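You operate a simulated robot arm through the tools that you are given. There is no shell and no other tool.

You are at the controls of a simulated robot arm. One attempt, no reset.

## Task
Close the stop on beam one, pin it shut and file off the burr.
Fine: stop and pin come before the file; the prep file goes back. What is to be rubbed or washed off counts as gone when no trace of it is left.

Only the result counts: the job must be done as asked and must still hold three seconds after the hand-in. Knocking over, shifting, dropping, spilling or breaking anything else fails it.

## Robot
A 6-joint arm with a two-finger parallel gripper, fixed in place. Base frame: the origin is on the floor under the middle of its stand, x ahead of it, y to its left, z up; the work surface is at about z = 0.8. Lengths are in m, angles in degrees, forces in N, time in s.
With the tool pointing down near the work surface it reaches from about 0.24 to 0.64 m from the base axis. Its first joint turns from -66.0 to 66.0 degrees. Payload 2.7 kg.
The tool frame sits at the grasp point between the pads (the TCP): z along the fingers, y along the line on which they close. The tips reach 0.023 m beyond it. The gripper opens to 0.094 m. The fingers are 0.038 m wide and 0.01 m thick; the gripper's body (0.054 by 0.096 m) begins 0.039 m behind the TCP.
Orientation is that of the tool frame in the base frame, as a unit quaternion [x, y, z, w]. With the fingers straight down and closing along the base's y, the tool's x points along the base's -x, its y along +y and its z along -z.

## Interface
- The arm moves only by the tool servo_tool. Its argument "series" is a list of rows, each a list of 2 entries, a list of its own where there are three numbers: the shift along the tool's x, y, z in units of 25 mm (1.0 is 25 mm), then the turn, a rotation vector about the tool's x, y, z in units of 6 degrees (1.0 is 6 degrees). In form: [[[tx, ty, tz], [wx, wy, wz]], ...]. A call has 1 to 20 rows; each row shifts and turns the commanded pose from where the row before left it, along the tool's axes as they then stand. "jaw" is the gripper command, from -1 (shut) to 1 (fully open), values between in proportion, set as the call begins (left out, the last holds). A call with a number of a shift or a turn outside -1 to 1 is refused whole. A row lasts 0.2 s, in which the tool goes at most 0.05 m and 8.6 degrees; a call with a longer step from one row to the next is refused whole, and so is a gripper value outside its range. Where a pose cannot be reached the arm comes as near as it can. A force on the tool above 80 N (or 10 N above the force at the start of the call, whichever is more), or a blocked arm, ends the call early, and 0.2 s more pass. The fingers move at their own pace (about 0.045 m/s each) and stop on an object; they squeeze with about 22 N. The grip force told is the motor's: it shows also when the fingers shut on nothing. Time passes only in rows, and 0.2 s behind the last, so rows that do not move let the fingers close. It gives the time, the measured TCP pose, the force on the tool (base axes), the opening and the grip force at its end, in the units of the frame above (readings bear some noise), with the torque about the TCP (base axes, N m) and any sound that the robot's microphone picked up, and new pictures: "pictures" is both (left out), scene, wrist or none.
- Cameras (640 x 400 px; columns grow to the right, rows downward): "scene" is fixed at [0.091, -0.4518, 1.3995]; the picture's right is [0.57, -0.82, 0.00], its down [-0.52, -0.36, -0.78] and it looks along [0.64, 0.44, -0.63] (base axes); focal length 228 px, centre (320, 200). "wrist" rides on the gripper at [0.086, 0.016, -0.074] in the tool frame; the picture's right is [-0.18, 0.98, 0.00], its down [-0.58, -0.11, -0.81] and it looks along [-0.79, -0.15, 0.59] (tool axes); focal length 243 px, centre (320, 200). There is no depth. A picture from a camera that has moved, and an enlarged one, comes with that camera's place and axes in the base frame and with its lens.
- enlarge(camera, box): a new picture of the part [left, top, right, bottom] of that camera's present view, enlarged. No time passes.
- finish_job(): hands the job in; it is judged then, once.

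Places have to be worked out from the pictures, the camera data and where the tool is seen. Open the gripper and draw the arm clear of the work before you hand the job in, unless the task says otherwise.

The tools are called after ">>>" as a command line: name --argument value ..., lists and objects as JSON in quotes. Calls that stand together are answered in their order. servo_tool: Moves the arm, as the interface text tells. Its arguments: {"type":"object","properties":{"series":{"type":"array"},"jaw":{"type":"number"},"pictures":{"type":"string","enum":["both","scene","wrist","none"]}},"required":["series"]} The other tools are called the same way: enlarge (camera, box) takes an enlarged picture of a part of a camera's view; finish_job () hands the job in.

At the start:

```text
time: 0.0
tool_pos: [0.465, 0.136, 1.1135]
ee_rot: [-0.001, 1.0, 0.0, -0.001]
wrist_force: [0.1, 0.6, -0.1]
torque: [0.0, 0.02, -0.04]
width: 0.094
finger_force: 0.0
```

scene: 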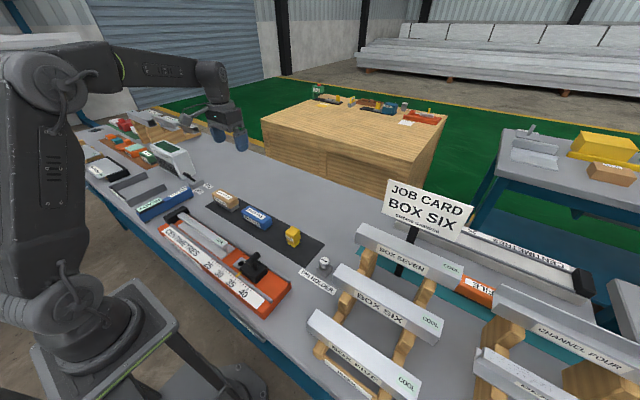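
wrist: 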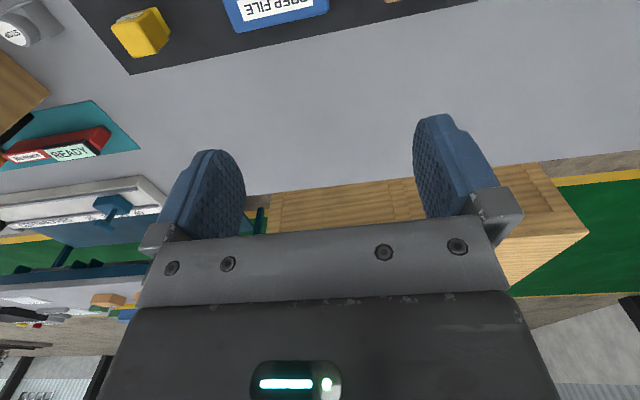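

I'll look closely at the scene before moving, to find beam one, its stop, the pin, and the prep file.

>>> enlarge --camera "scene" --box '[60, 100, 260, 225]'

>>> enlarge --camera "scene" --box '[160, 180, 360, 305]'

>>> enlarge --camera "scene" --box '[290, 175, 490, 300]'

>>> enlarge --camera "scene" --box '[290, 275, 490, 400]'

>>> enlarge --camera "scene" --box '[440, 275, 640, 400]'

>>> enlarge --camera "wrist" --box '[0, 0, 320, 200]'

```text
3.20 times, centred on (160, 162) of scene
camera zoom: at [0.091, -0.4518, 1.3995], right [0.57, -0.82, 0.0], down [-0.52, -0.36, -0.78], along [0.64, 0.44, -0.63], focal length 728 px, centre (832, 320)
```

zoom: 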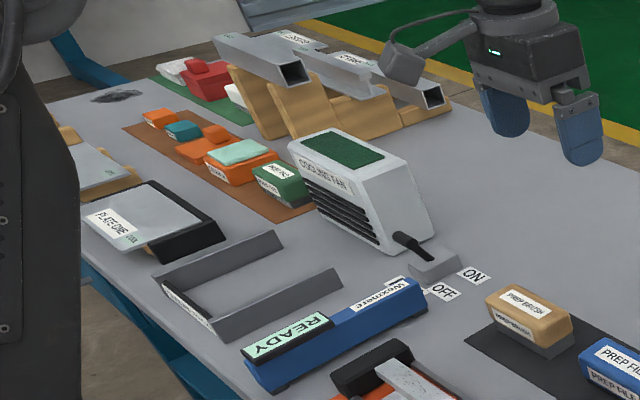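

```text
3.20 times, centred on (260, 242) of scene
camera zoom: at [0.091, -0.4518, 1.3995], right [0.57, -0.82, 0.0], down [-0.52, -0.36, -0.78], along [0.64, 0.44, -0.63], focal length 728 px, centre (512, 64)
```

zoom: 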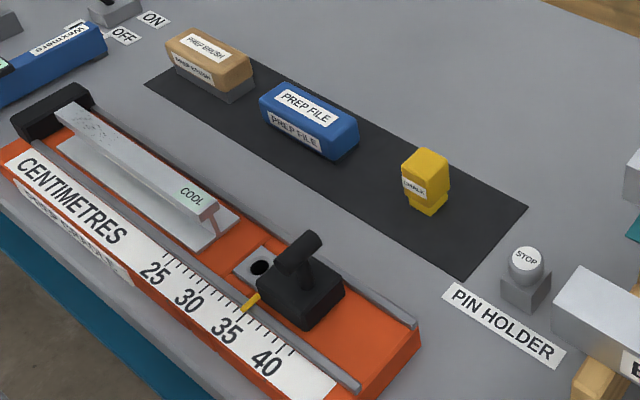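

```text
3.20 times, centred on (390, 238) of scene
camera zoom: at [0.091, -0.4518, 1.3995], right [0.57, -0.82, 0.0], down [-0.52, -0.36, -0.78], along [0.64, 0.44, -0.63], focal length 728 px, centre (96, 80)
```

zoom: 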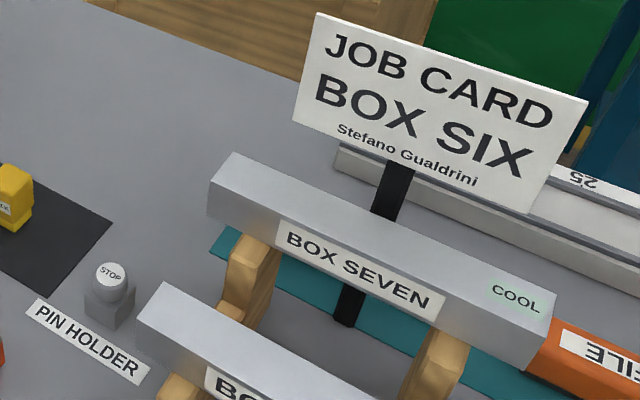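

```text
3.20 times, centred on (390, 338) of scene
camera zoom: at [0.091, -0.4518, 1.3995], right [0.57, -0.82, 0.0], down [-0.52, -0.36, -0.78], along [0.64, 0.44, -0.63], focal length 728 px, centre (96, -240)
```

zoom: 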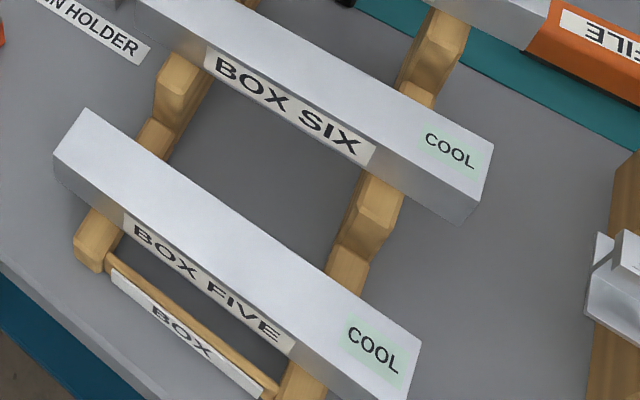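

```text
3.20 times, centred on (540, 338) of scene
camera zoom: at [0.091, -0.4518, 1.3995], right [0.57, -0.82, 0.0], down [-0.52, -0.36, -0.78], along [0.64, 0.44, -0.63], focal length 728 px, centre (-384, -240)
```

zoom: 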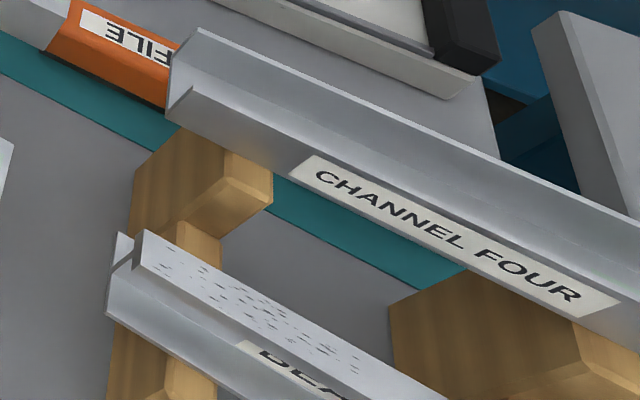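

```text
2.00 times, centred on (160, 100) of wrist
camera zoom: at [0.3788, 0.1501, 1.1886], right [0.18, 0.98, 0.0], down [0.58, -0.11, 0.81], along [0.79, -0.15, -0.59], focal length 485 px, centre (640, 400)
```

zoom: 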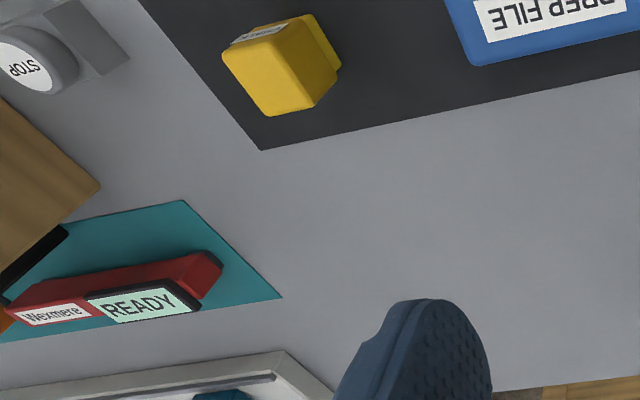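

I need finer views of the jigs, labels and beams to determine which is beam one.

>>> enlarge --camera "scene" --box '[420, 210, 620, 335]'

>>> enlarge --camera "scene" --box '[160, 200, 260, 262]'

>>> enlarge --camera "scene" --box '[210, 235, 310, 297]'

>>> enlarge --camera "scene" --box '[460, 320, 590, 400]'

>>> enlarge --camera "scene" --box '[100, 100, 210, 168]'

>>> enlarge --camera "scene" --box '[300, 80, 460, 180]'

>>> enlarge --camera "scene" --box '[480, 110, 640, 210]'

```text
3.20 times, centred on (520, 272) of scene
camera zoom: at [0.091, -0.4518, 1.3995], right [0.57, -0.82, 0.0], down [-0.52, -0.36, -0.78], along [0.64, 0.44, -0.63], focal length 728 px, centre (-320, -32)
```

zoom: 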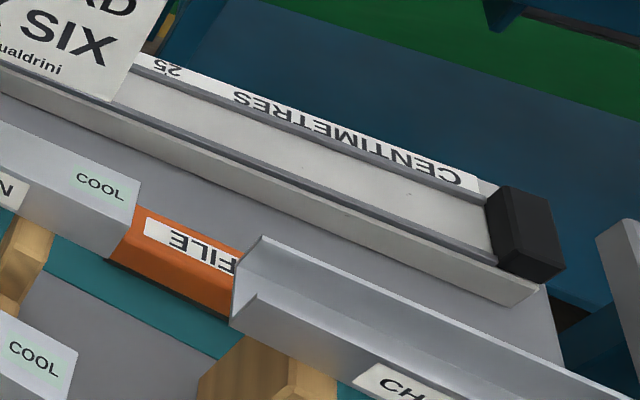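

```text
6.40 times, centred on (210, 231) of scene
camera zoom: at [0.091, -0.4518, 1.3995], right [0.57, -0.82, 0.0], down [-0.52, -0.36, -0.78], along [0.64, 0.44, -0.63], focal length 1456 px, centre (1024, 2)
```

zoom: 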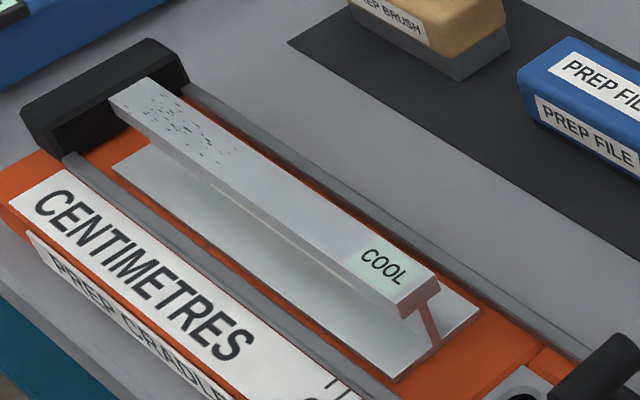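

```text
6.40 times, centred on (260, 266) of scene
camera zoom: at [0.091, -0.4518, 1.3995], right [0.57, -0.82, 0.0], down [-0.52, -0.36, -0.78], along [0.64, 0.44, -0.63], focal length 1456 px, centre (704, -222)
```

zoom: 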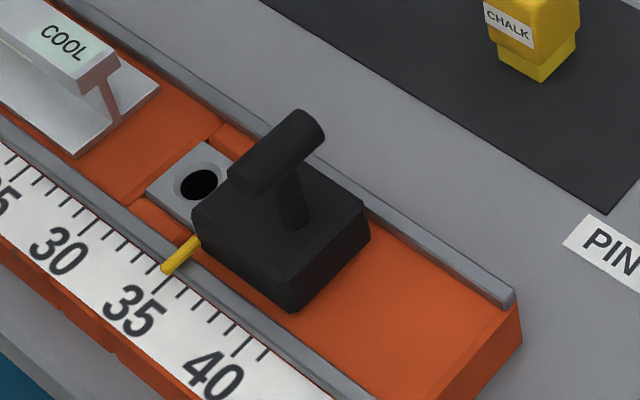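

```text
4.92 times, centred on (525, 360) of scene
camera zoom: at [0.091, -0.4518, 1.3995], right [0.57, -0.82, 0.0], down [-0.52, -0.36, -0.78], along [0.64, 0.44, -0.63], focal length 1120 px, centre (-689, -588)
```

zoom: 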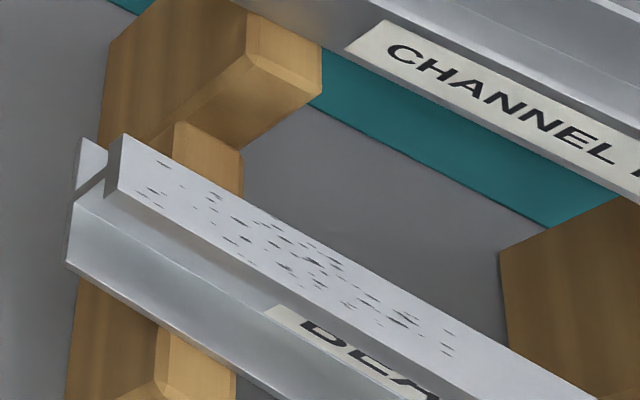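

```text
5.82 times, centred on (155, 134) of scene
camera zoom: at [0.091, -0.4518, 1.3995], right [0.57, -0.82, 0.0], down [-0.52, -0.36, -0.78], along [0.64, 0.44, -0.63], focal length 1324 px, centre (1280, 584)
```

zoom: 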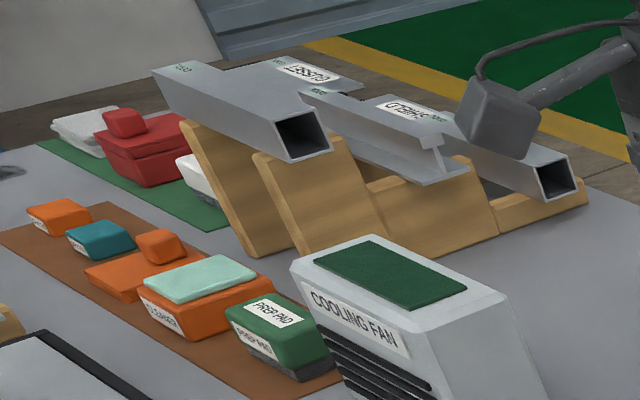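

```text
4.00 times, centred on (380, 130) of scene
camera zoom: at [0.091, -0.4518, 1.3995], right [0.57, -0.82, 0.0], down [-0.52, -0.36, -0.78], along [0.64, 0.44, -0.63], focal length 910 px, centre (80, 480)
```

zoom: 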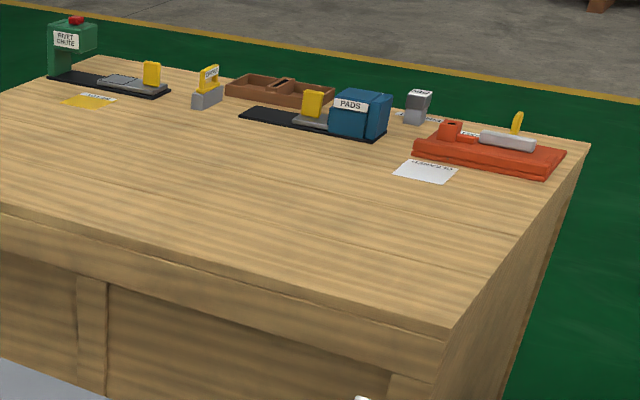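

```text
4.00 times, centred on (560, 160) of scene
camera zoom: at [0.091, -0.4518, 1.3995], right [0.57, -0.82, 0.0], down [-0.52, -0.36, -0.78], along [0.64, 0.44, -0.63], focal length 910 px, centre (-640, 360)
```

zoom: 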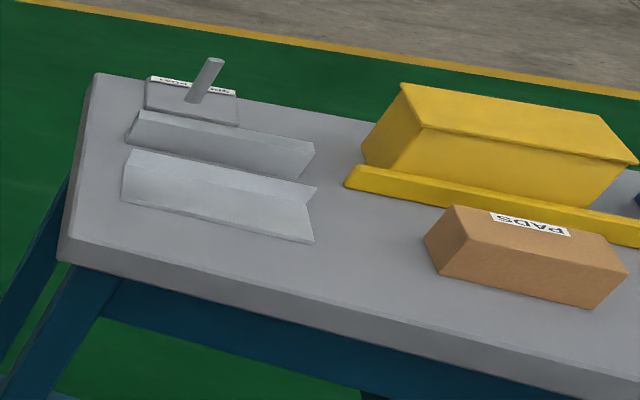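

The orange "PREP CRADLE" holds an I-beam near x≈0.30, y≈0.05–0.30. The stop is at y≈-0.08, the STOP pin holder at about (0.42,-0.24), and the blue prep file at about (0.46,0.09). I'll turn the tool 90° at height so the wrist camera looks along -y for a closer view.

>>> servo_tool --series '[[[0, 0, 0], [0, 0, 1]], [[0, 0, 0], [0, 0, 1]], [[0, 0, 0], [0, 0, 1]], [[0, 0, 0], [0, 0, 1]], [[0, 0, 0], [0, 0, 1]], [[0, 0, 0], [0, 0, 1]], [[0, 0, 0], [0, 0, 1]], [[0, 0, 0], [0, 0, 1]], [[0, 0, 0], [0, 0, 1]], [[0, 0, 0], [0, 0, 1]], [[0, 0, 0], [0, 0, 1]], [[0, 0, 0], [0, 0, 1]], [[0, 0, 0], [0, 0, 1]], [[0, 0, 0], [0, 0, 1]], [[0, 0, 0], [0, 0, 1]]]'

```text
time: 3.2
tool_pos: [0.4647, 0.1352, 1.1128]
ee_rot: [0.708, 0.706, 0.0, 0.0]
wrist_force: [0.0, -0.2, 0.3]
torque: [0.0, -0.01, -0.02]
width: 0.0941
finger_force: 0.0
camera wrist: at [0.4816, 0.22, 1.1884], right [0.98, -0.19, 0.0], down [-0.11, -0.58, 0.81], along [-0.15, -0.79, -0.59], focal length 243 px, centre (320, 200)
```

scene: 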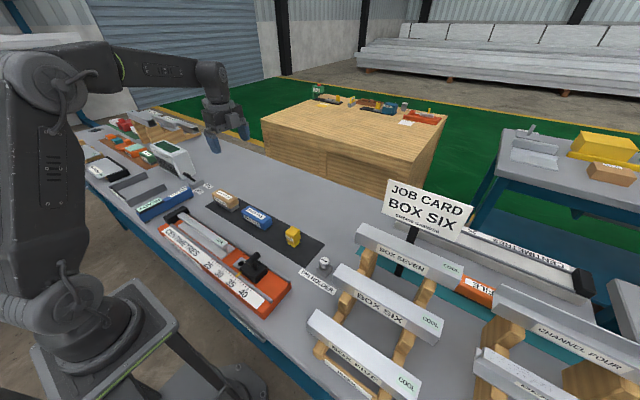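
wrist: 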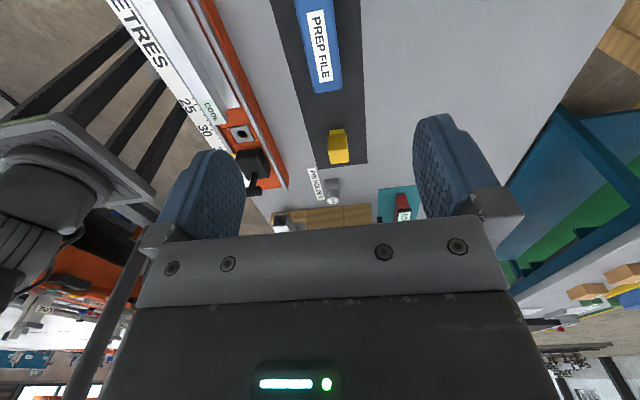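

The turn worked. I'll enlarge the parts showing the cradle, file and pin.

>>> enlarge --camera "wrist" --box '[100, 0, 420, 200]'

>>> enlarge --camera "wrist" --box '[190, 80, 350, 230]'

```text
2.00 times, centred on (260, 100) of wrist
camera zoom: at [0.4816, 0.22, 1.1884], right [0.98, -0.19, 0.0], down [-0.11, -0.58, 0.81], along [-0.15, -0.79, -0.59], focal length 485 px, centre (440, 400)
```

zoom: 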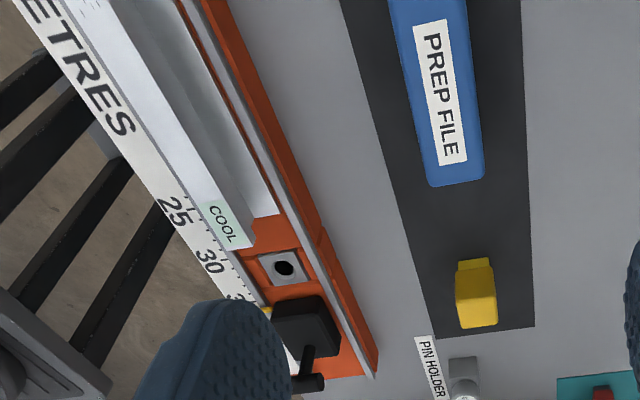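

```text
2.67 times, centred on (270, 155) of wrist
camera zoom: at [0.4816, 0.22, 1.1884], right [0.98, -0.19, 0.0], down [-0.11, -0.58, 0.81], along [-0.15, -0.79, -0.59], focal length 647 px, centre (453, 320)
```

zoom: 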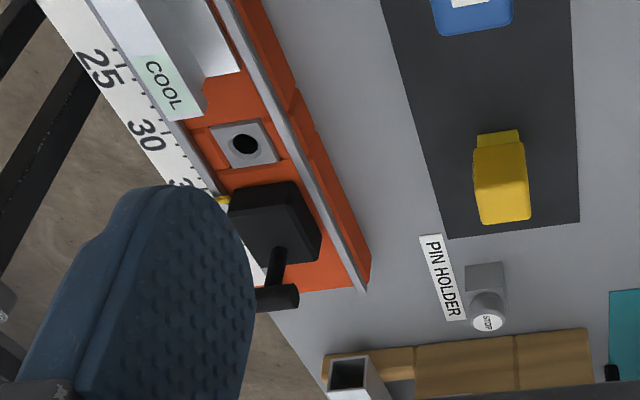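

The pin hole is in a fixed plate in the cradle bed between the beam end and the stop. I'll move above the cradle for a closer look.

>>> servo_tool --series '[[[-0.375, -0.825, 0.31], [0, 0, 0]], [[-0.375, -0.825, 0.31], [0, 0, 0]], [[-0.375, -0.825, 0.31], [0, 0, 0]], [[-0.375, -0.825, 0.31], [0, 0, 0]], [[-0.375, -0.825, 0.31], [0, 0, 0]], [[-0.375, -0.825, 0.31], [0, 0, 0]], [[-0.375, -0.825, 0.31], [0, 0, 0]], [[-0.375, -0.825, 0.31], [0, 0, 0]], [[0, 0, 0], [0, 0, 0]]]'

```text
time: 5.2
tool_pos: [0.301, 0.059, 1.05]
ee_rot: [0.708, 0.707, 0.001, -0.001]
wrist_force: [-0.9, 0.7, -0.6]
torque: [0.01, 0.0, 0.01]
width: 0.0942
finger_force: 0.0
camera wrist: at [0.3177, 0.1444, 1.1253], right [0.98, -0.19, 0.0], down [-0.11, -0.58, 0.81], along [-0.15, -0.79, -0.59], focal length 243 px, centre (320, 200)
```

scene: 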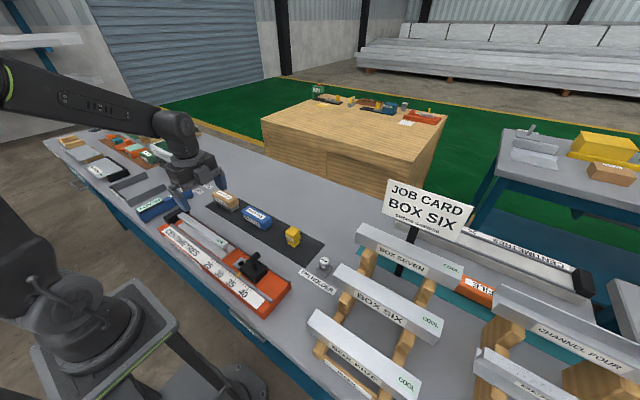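
wrist: 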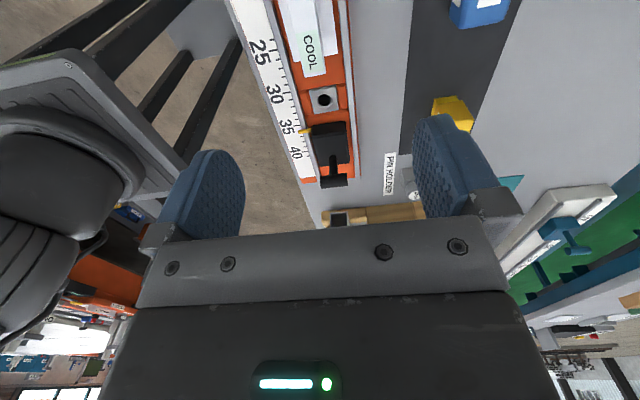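

>>> enlarge --camera "wrist" --box '[230, 0, 390, 100]'

>>> enlarge --camera "wrist" --box '[260, 75, 420, 200]'

>>> enlarge --camera "scene" --box '[150, 200, 310, 310]'

```text
4.00 times, centred on (310, 50) of wrist
camera zoom: at [0.3177, 0.1444, 1.1253], right [0.98, -0.19, 0.0], down [-0.11, -0.58, 0.81], along [-0.15, -0.79, -0.59], focal length 970 px, centre (360, 800)
```

zoom: 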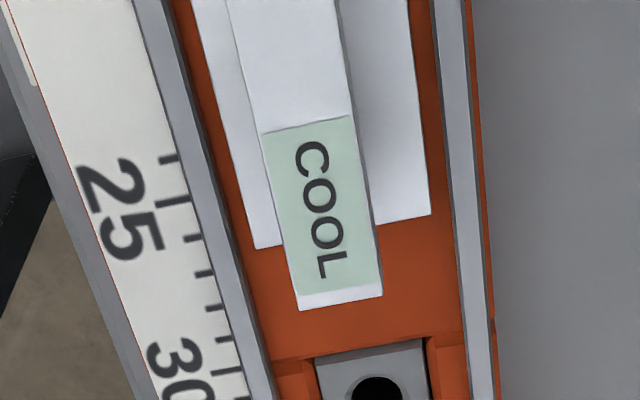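

```text
3.20 times, centred on (340, 138) of wrist
camera zoom: at [0.3177, 0.1444, 1.1253], right [0.98, -0.19, 0.0], down [-0.11, -0.58, 0.81], along [-0.15, -0.79, -0.59], focal length 776 px, centre (256, 400)
```

zoom: 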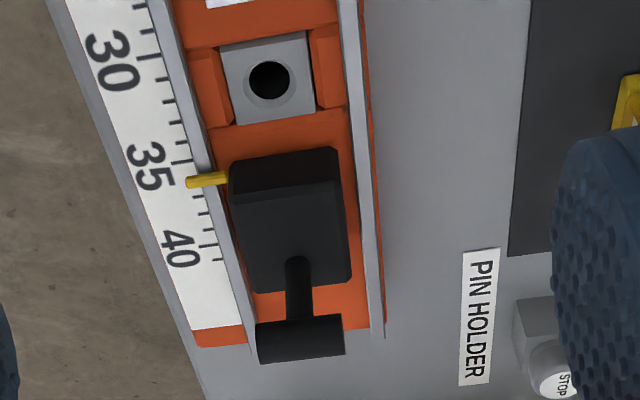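

```text
3.64 times, centred on (230, 255) of scene
camera zoom: at [0.091, -0.4518, 1.3995], right [0.57, -0.82, 0.0], down [-0.52, -0.36, -0.78], along [0.64, 0.44, -0.63], focal length 827 px, centre (647, 0)
```

zoom: 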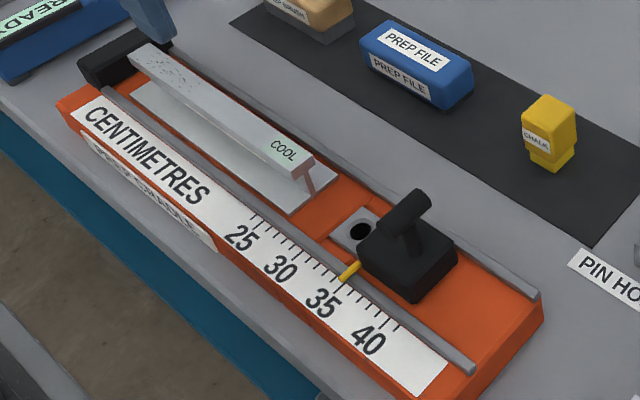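

Triangulating: hole ≈(0.290,-0.032,0.833), beam end face ≈(0.2895,0.024), beam top z≈0.876, stop front ≈y -0.068. I'll zoom in harder on the stop, to get the handle's place and the body length.

>>> enlarge --camera "wrist" --box '[290, 80, 370, 200]'

>>> enlarge --camera "scene" --box '[230, 245, 290, 290]'

>>> enlarge --camera "scene" --box '[295, 245, 355, 290]'

>>> enlarge --camera "scene" --box '[165, 200, 225, 245]'

```text
3.33 times, centred on (330, 140) of wrist
camera zoom: at [0.3177, 0.1444, 1.1253], right [0.98, -0.19, 0.0], down [-0.11, -0.58, 0.81], along [-0.15, -0.79, -0.59], focal length 809 px, centre (287, 400)
```

zoom: 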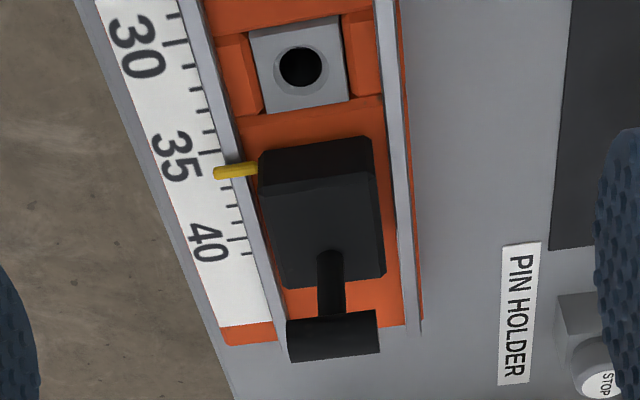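

```text
8.89 times, centred on (260, 268) of scene
camera zoom: at [0.091, -0.4518, 1.3995], right [0.57, -0.82, 0.0], down [-0.52, -0.36, -0.78], along [0.64, 0.44, -0.63], focal length 2022 px, centre (853, -400)
```

zoom: 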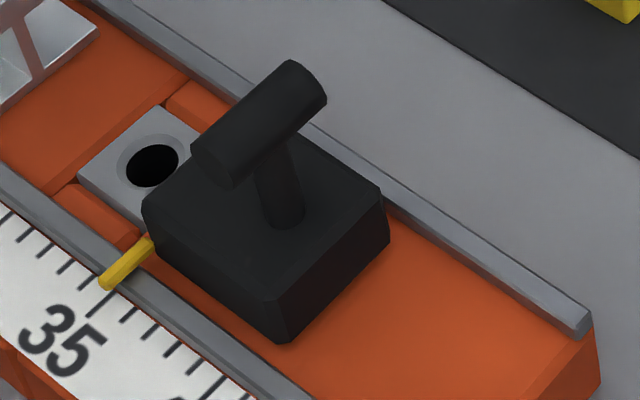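

```text
8.89 times, centred on (325, 268) of scene
camera zoom: at [0.091, -0.4518, 1.3995], right [0.57, -0.82, 0.0], down [-0.52, -0.36, -0.78], along [0.64, 0.44, -0.63], focal length 2022 px, centre (276, -400)
```

zoom: 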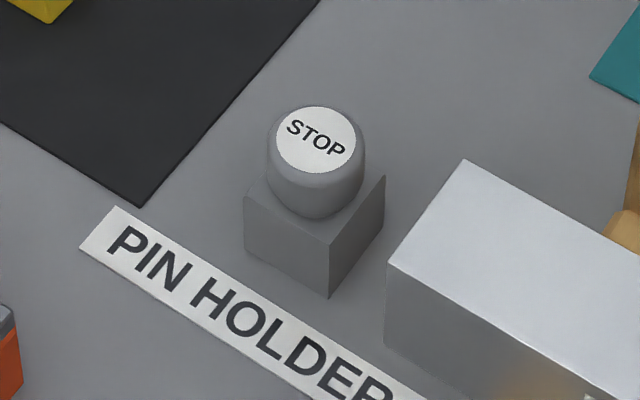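

```text
8.89 times, centred on (195, 222) of scene
camera zoom: at [0.091, -0.4518, 1.3995], right [0.57, -0.82, 0.0], down [-0.52, -0.36, -0.78], along [0.64, 0.44, -0.63], focal length 2022 px, centre (1431, 0)
```

zoom: 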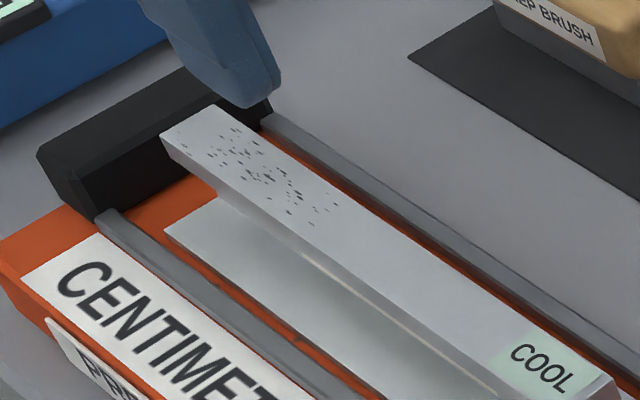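

The beam's far end (y≈0.264) seems to stand about 28 mm short of the black end block (y≈0.292). I'll move toward +y so the wrist camera can see that end and the burr from above.

>>> servo_tool --series '[[[0.96, 0, 0], [0, 0, 0]], [[0.96, 0, 0], [0, 0, 0]], [[0.96, 0, 0], [0, 0, 0]], [[0.96, 0, 0], [0, 0, 0]], [[0.96, 0, 0], [0, 0, 0]], [[0.96, 0, 0], [0, 0, 0]], [[0.96, 0, 0], [0, 0, 0]], [[0.96, 0, 0], [0, 0, 0]], [[0.96, 0, 0], [0, 0, 0]], [[0.96, 0, 0], [0, 0, 0]], [[0, 0, 0], [0, 0, 0]]]'

```text
time: 7.6
tool_pos: [0.3021, 0.299, 1.0504]
ee_rot: [0.707, 0.707, 0.0, 0.001]
wrist_force: [0.2, -0.5, -0.1]
torque: [-0.02, 0.0, -0.03]
width: 0.0939
finger_force: 0.1
camera wrist: at [0.319, 0.3847, 1.1258], right [0.98, -0.18, 0.0], down [-0.11, -0.58, 0.81], along [-0.15, -0.79, -0.59], focal length 243 px, centre (320, 200)
```

scene: 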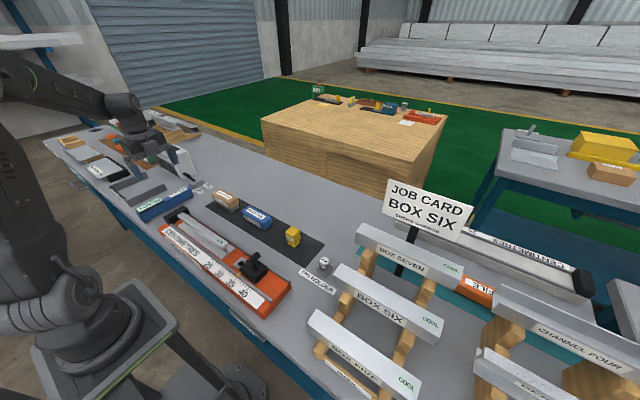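
wrist: 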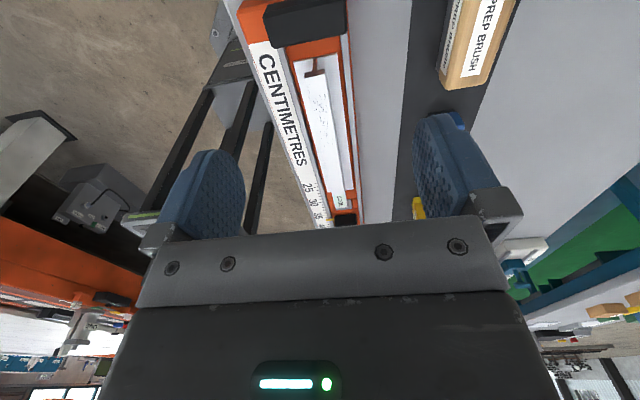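

>>> enlarge --camera "wrist" --box '[230, 0, 390, 100]'

>>> enlarge --camera "wrist" --box '[250, 60, 410, 230]'

>>> enlarge --camera "scene" --box '[155, 195, 235, 250]'

```text
4.00 times, centred on (310, 50) of wrist
camera zoom: at [0.319, 0.3847, 1.1258], right [0.98, -0.18, 0.0], down [-0.11, -0.58, 0.81], along [-0.15, -0.79, -0.59], focal length 970 px, centre (360, 800)
```

zoom: 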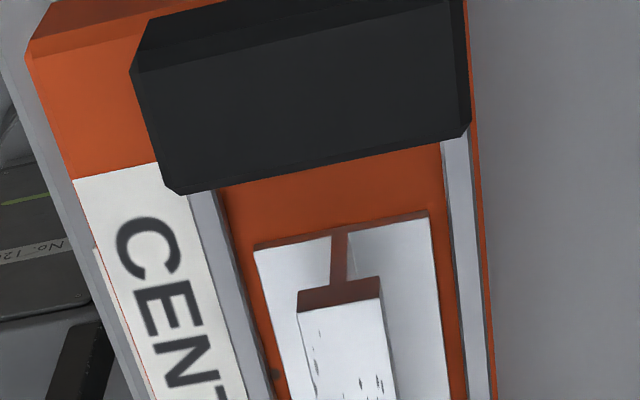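

```text
2.35 times, centred on (330, 145) of wrist
camera zoom: at [0.319, 0.3847, 1.1258], right [0.98, -0.18, 0.0], down [-0.11, -0.58, 0.81], along [-0.15, -0.79, -0.59], focal length 571 px, centre (296, 329)
```

zoom: 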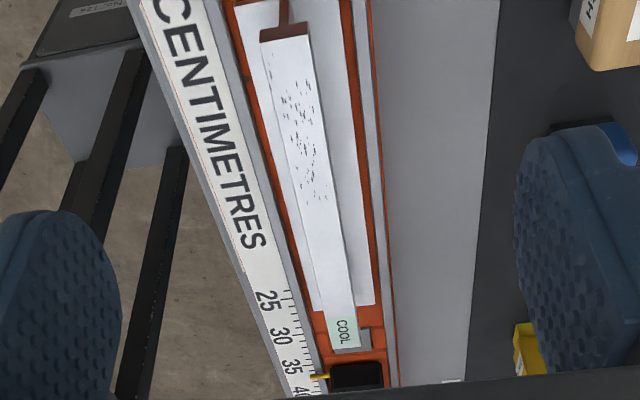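

```text
7.27 times, centred on (195, 222) of scene
camera zoom: at [0.091, -0.4517, 1.3995], right [0.57, -0.82, 0.0], down [-0.52, -0.36, -0.78], along [0.64, 0.44, -0.63], focal length 1655 px, centre (1229, 36)
```

zoom: 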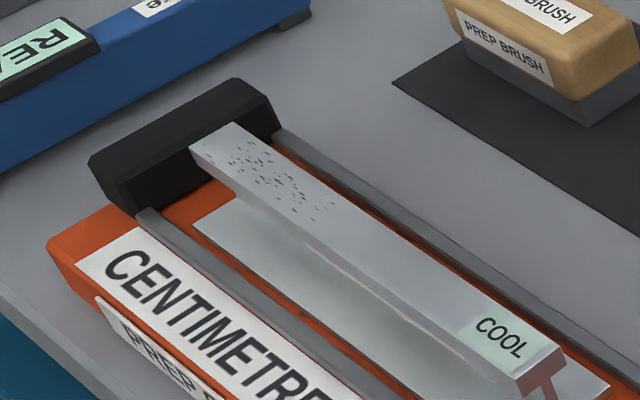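

The gap between the beam and the end block (~20 mm) is confirmed, so closing the stop has to push the beam home. The bar of the T-handle sits at about (0.289,-0.103,0.910), running along x. I'll turn the tool back so the fingers close along y, then go above the handle.

>>> servo_tool --series '[[[0, 0, 0], [0, 0, -1]], [[0, 0, 0], [0, 0, -1]], [[0, 0, 0], [0, 0, -1]], [[0, 0, 0], [0, 0, -1]], [[0, 0, 0], [0, 0, -1]], [[0, 0, 0], [0, 0, -1]], [[0, 0, 0], [0, 0, -1]], [[0, 0, 0], [0, 0, -1]], [[0, 0, 0], [0, 0, -1]], [[0, 0, 0], [0, 0, -1]], [[0, 0, 0], [0, 0, -1]], [[0, 0, 0], [0, 0, -1]], [[0, 0, 0], [0, 0, -1]], [[0, 0, 0], [0, 0, -1]], [[0, 0, 0], [0, 0, -1]]]' --pictures "none"

>>> servo_tool --series '[[[0.03, -0.946, 0.1], [0, 0, 0]], [[0.03, -0.946, 0.1], [0, 0, 0]], [[0.03, -0.946, 0.1], [0, 0, 0]], [[0.03, -0.946, 0.1], [0, 0, 0]], [[0.03, -0.946, 0.1], [0, 0, 0]], [[0.03, -0.946, 0.1], [0, 0, 0]], [[0.03, -0.946, 0.1], [0, 0, 0]], [[0.03, -0.946, 0.1], [0, 0, 0]], [[0.03, -0.946, 0.1], [0, 0, 0]], [[0.03, -0.946, 0.1], [0, 0, 0]], [[0.03, -0.946, 0.1], [0, 0, 0]], [[0.03, -0.946, 0.1], [0, 0, 0]], [[0.03, -0.946, 0.1], [0, 0, 0]], [[0.03, -0.946, 0.1], [0, 0, 0]], [[0.03, -0.946, 0.1], [0, 0, 0]], [[0.03, -0.946, 0.1], [0, 0, 0]], [[0.03, -0.946, 0.1], [0, 0, 0]], [[0, 0, 0], [0, 0, 0]]]'

```text
time: 10.8
tool_pos: [0.3005, 0.2991, 1.0516]
ee_rot: [-0.001, 1.0, 0.0, 0.0]
wrist_force: [-0.1, 0.5, 1.1]
torque: [0.01, -0.02, 0.01]
width: 0.0942
finger_force: 0.0
```

```text
time: 14.6
tool_pos: [0.285, -0.1016, 1.0054]
ee_rot: [0.0, 1.0, 0.0, 0.0]
wrist_force: [-0.3, 0.6, 0.0]
torque: [0.0, -0.01, -0.01]
width: 0.0938
finger_force: 0.0
camera wrist: at [0.2001, -0.0857, 1.0814], right [0.18, 0.98, 0.0], down [0.58, -0.11, 0.81], along [0.79, -0.15, -0.59], focal length 243 px, centre (320, 200)
```

scene: 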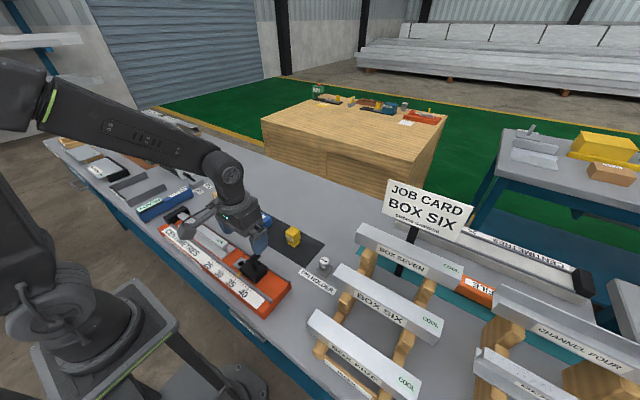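
wrist: 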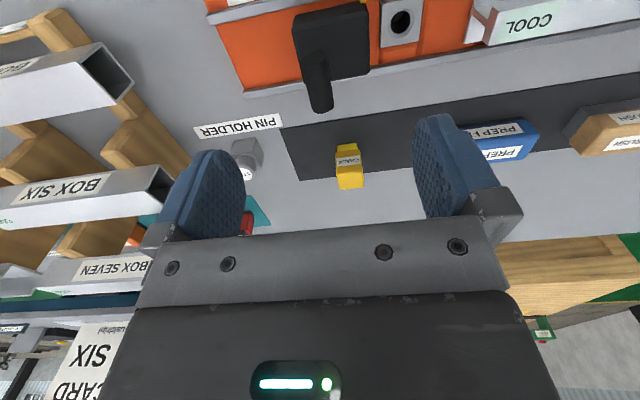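

The handle lies centred below the open fingers. I'm lowering the TCP to the bar (z≈0.911), still open.

>>> servo_tool --series '[[[-0.03, -0.01, 0.75], [0, 0, 0]], [[-0.03, -0.01, 0.75], [0, 0, 0]], [[-0.03, -0.01, 0.75], [0, 0, 0]], [[-0.03, -0.01, 0.75], [0, 0, 0]], [[-0.03, -0.01, 0.75], [0, 0, 0]], [[0, 0, 0], [0, 0, 0]]]'

>>> enlarge --camera "scene" --box '[200, 200, 320, 300]'

```text
time: 16.0
tool_pos: [0.2877, -0.1032, 0.9135]
ee_rot: [-0.001, 1.0, 0.0, 0.0]
wrist_force: [0.1, 0.9, -0.1]
torque: [-0.03, -0.01, 0.0]
width: 0.094
finger_force: 0.0
camera wrist: at [0.2023, -0.0874, 0.9885], right [0.18, 0.98, 0.0], down [0.58, -0.11, 0.81], along [0.79, -0.15, -0.59], focal length 243 px, centre (320, 200)
```

scene: 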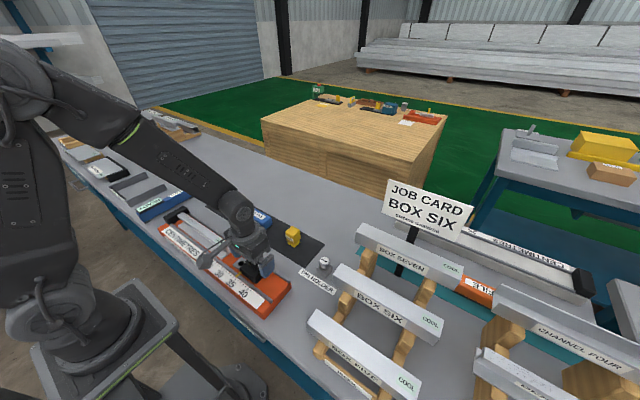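
wrist: 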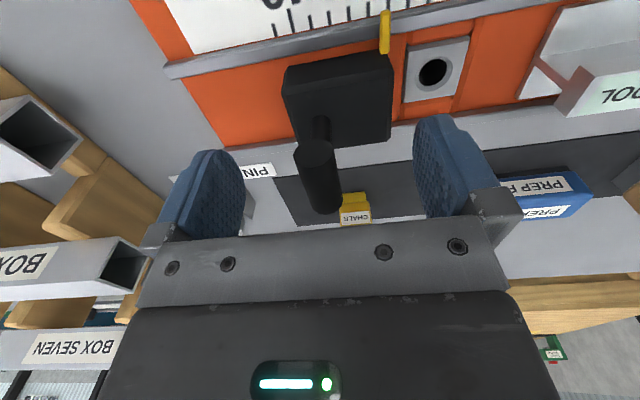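

```text
4.00 times, centred on (260, 250) of scene
camera zoom: at [0.091, -0.4518, 1.3995], right [0.57, -0.82, 0.0], down [-0.52, -0.36, -0.78], along [0.64, 0.44, -0.63], focal length 910 px, centre (560, 0)
```

zoom: 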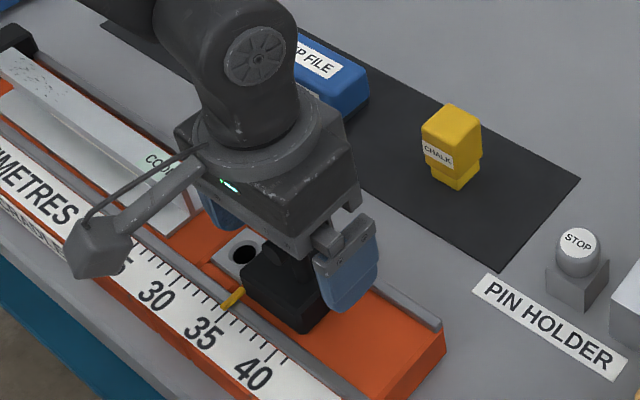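

The bar is between the fingers. Closing on it.

>>> servo_tool --jaw -1 --series '[[[0, 0, 0], [0, 0, 0]], [[0, 0, 0], [0, 0, 0]], [[0, 0, 0], [0, 0, 0]], [[0, 0, 0], [0, 0, 0]], [[0, 0, 0], [0, 0, 0]], [[0, 0, 0], [0, 0, 0]], [[0, 0, 0], [0, 0, 0]]]'

```text
time: 17.6
tool_pos: [0.2886, -0.1029, 0.9152]
ee_rot: [0.001, 1.0, 0.0, 0.001]
wrist_force: [-0.8, -0.9, -1.0]
torque: [0.04, -0.17, 0.3]
width: 0.0177
finger_force: 45.2
camera wrist: at [0.2023, -0.0874, 0.9888], right [0.18, 0.98, 0.0], down [0.58, -0.11, 0.81], along [0.79, -0.15, -0.59], focal length 243 px, centre (320, 200)
```

scene: 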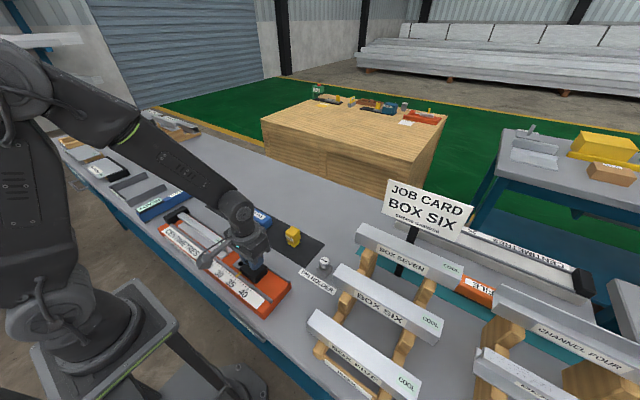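
wrist: 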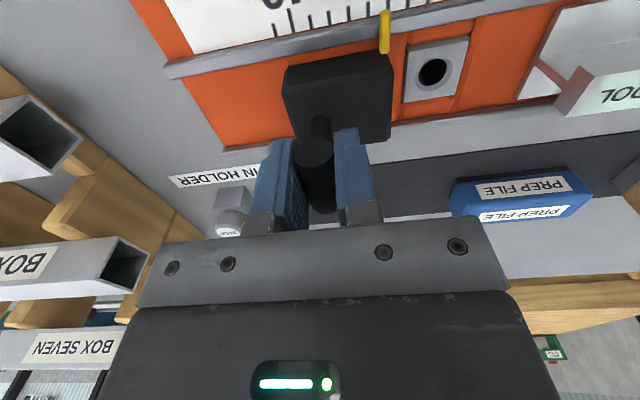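

The bar is gripped (17.7 mm). Sliding the stop slowly toward +y, watching the force.

>>> servo_tool --series '[[[0, 0.3, 0], [0, 0, 0]], [[0, 0.3, 0], [0, 0, 0]], [[0, 0.3, 0], [0, 0, 0]], [[0, 0.3, 0], [0, 0, 0]]]'

```text
time: 18.6
tool_pos: [0.2879, -0.0716, 0.9133]
ee_rot: [0.0, 1.0, 0.002, -0.003]
wrist_force: [-10.6, -8.5, -23.7]
torque: [0.0, -0.23, 0.57]
width: 0.0176
finger_force: 45.0
camera wrist: at [0.203, -0.0564, 0.9897], right [0.18, 0.98, 0.0], down [0.59, -0.11, 0.8], along [0.79, -0.15, -0.6], focal length 243 px, centre (320, 200)
```

scene: 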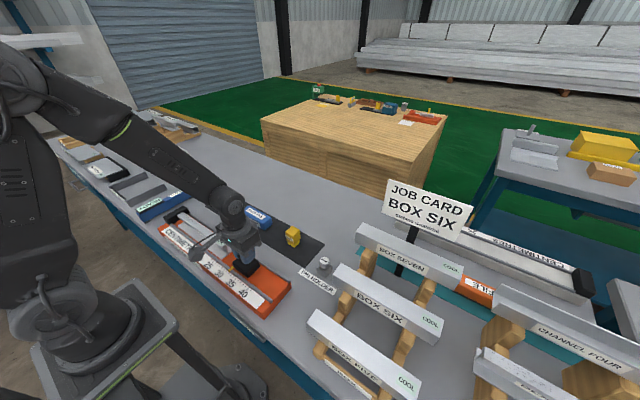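
wrist: 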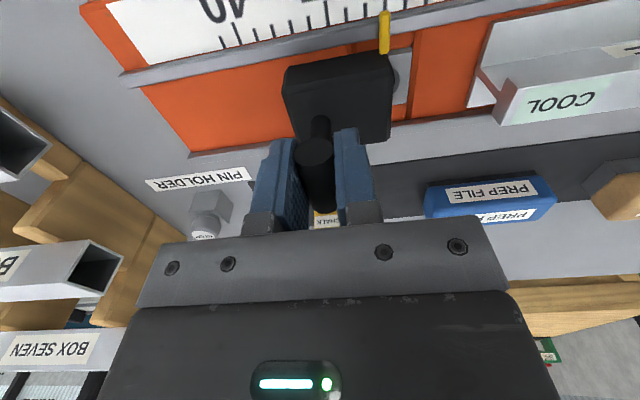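

The stop slides; there are small side loads (x -10 N, z -24 N), so I correct slightly and go on towards the beam.

>>> servo_tool --series '[[[0.02, 0.3, 0.03], [0, 0, 0]], [[0, 0.3, 0], [0, 0, 0]], [[0, 0.3, 0], [0, 0, 0]], [[0, 0.3, 0], [0, 0, 0]], [[0, 0.3, 0], [0, 0, 0]]]'

```text
time: 19.8
tool_pos: [0.2893, -0.0355, 0.9138]
ee_rot: [0.001, 1.0, 0.0, -0.001]
wrist_force: [-15.9, -8.7, -2.1]
torque: [-0.04, 0.25, 0.65]
width: 0.0174
finger_force: 44.7
camera wrist: at [0.2029, -0.0203, 0.9894], right [0.18, 0.98, 0.0], down [0.58, -0.11, 0.8], along [0.79, -0.15, -0.59], focal length 243 px, centre (320, 200)
```

scene: 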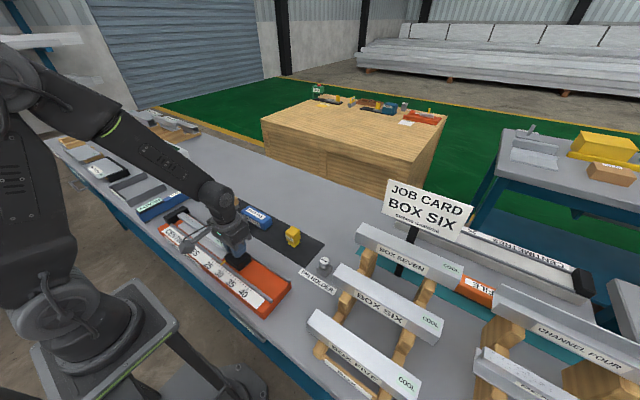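
wrist: 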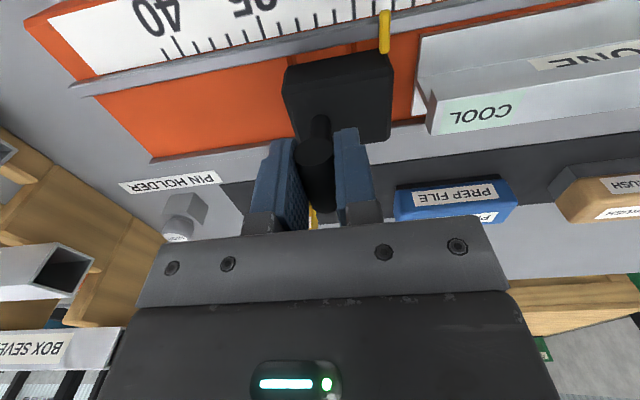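

The label "…ONE" is readable on this beam, so it's the right one. The stop front is now about 20 mm from the beam end; continuing with a small x correction.

>>> servo_tool --series '[[[0.05, 0.3, 0], [0, 0, 0]], [[0, 0.25, 0], [0, 0, 0]], [[0, 0.2, 0], [0, 0, 0]], [[0, 0.2, 0], [0, 0, 0]]]'

>>> enlarge --camera "wrist" --box '[260, 0, 580, 160]'

```text
time: 20.8
tool_pos: [0.2892, -0.0104, 0.914]
ee_rot: [0.0, 1.0, 0.0, 0.0]
wrist_force: [-12.1, -9.6, 14.0]
torque: [-0.03, 0.87, 0.55]
width: 0.0174
finger_force: 45.0
camera wrist: at [0.2026, 0.0043, 0.989], right [0.18, 0.98, 0.0], down [0.58, -0.11, 0.81], along [0.79, -0.15, -0.59], focal length 243 px, centre (320, 200)
```

scene: 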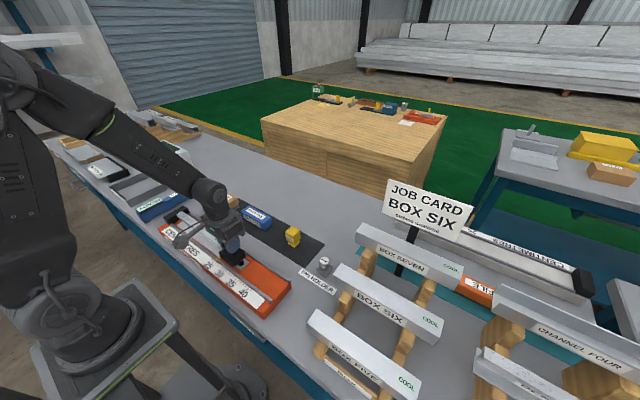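
wrist: 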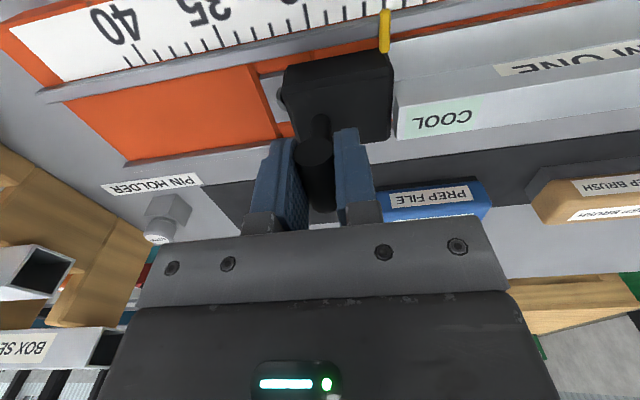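

```text
2.00 times, centred on (420, 80) of wrist
camera zoom: at [0.2026, 0.0043, 0.989], right [0.18, 0.98, 0.0], down [0.58, -0.11, 0.81], along [0.79, -0.15, -0.59], focal length 485 px, centre (120, 440)
```

zoom: 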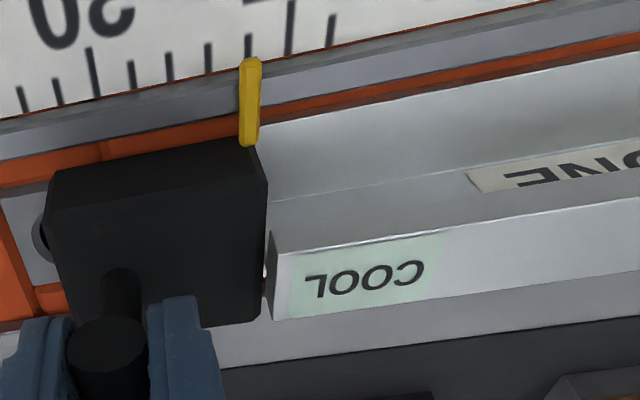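

The stop is just at the beam end, and the hole is still partly under the stop's rear. I'll push on in small steps to drive the beam to the end block.

>>> servo_tool --series '[[[0.02, 0.15, -0.01], [0, 0, 0]], [[0, 0.15, 0], [0, 0, 0]], [[0, 0.15, 0], [0, 0, 0]]]'

>>> enlarge --camera "wrist" --box '[260, 0, 580, 160]'

>>> enlarge --camera "scene" --box '[155, 195, 255, 265]'

```text
time: 21.6
tool_pos: [0.2888, 0.0009, 0.9134]
ee_rot: [0.0, 1.0, 0.0, 0.002]
wrist_force: [-6.7, -8.6, 18.5]
torque: [-0.14, 0.28, 0.06]
width: 0.0176
finger_force: 45.0
camera wrist: at [0.2025, 0.0154, 0.9886], right [0.18, 0.98, 0.0], down [0.58, -0.11, 0.81], along [0.79, -0.15, -0.59], focal length 243 px, centre (320, 200)
```

scene: 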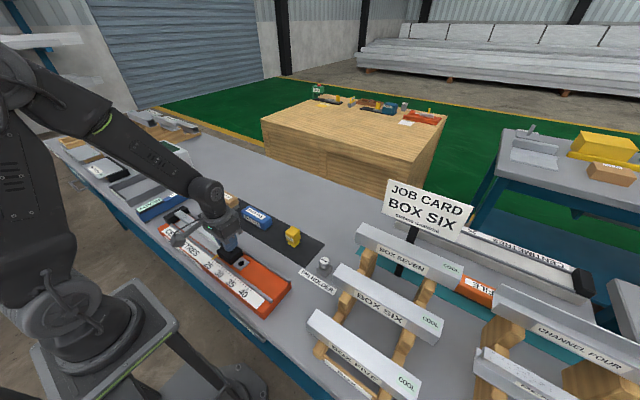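
wrist: 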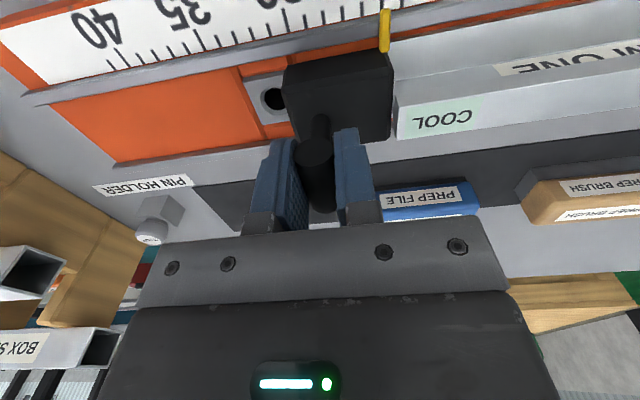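

```text
2.00 times, centred on (420, 80) of wrist
camera zoom: at [0.2025, 0.0154, 0.9886], right [0.18, 0.98, 0.0], down [0.58, -0.11, 0.81], along [0.79, -0.15, -0.59], focal length 485 px, centre (120, 440)
```

zoom: 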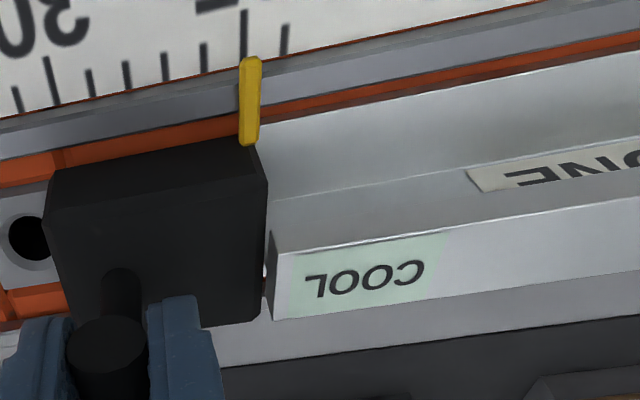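

```text
5.71 times, centred on (205, 230) of scene
camera zoom: at [0.0907, -0.452, 1.3994], right [0.57, -0.82, 0.0], down [-0.52, -0.36, -0.78], along [0.64, 0.44, -0.63], focal length 1300 px, centre (977, 29)
```

zoom: 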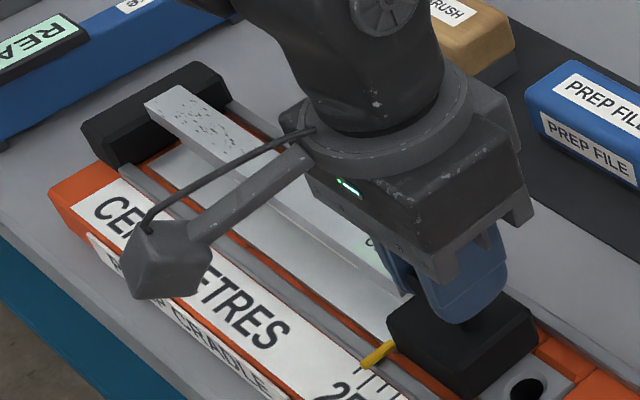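

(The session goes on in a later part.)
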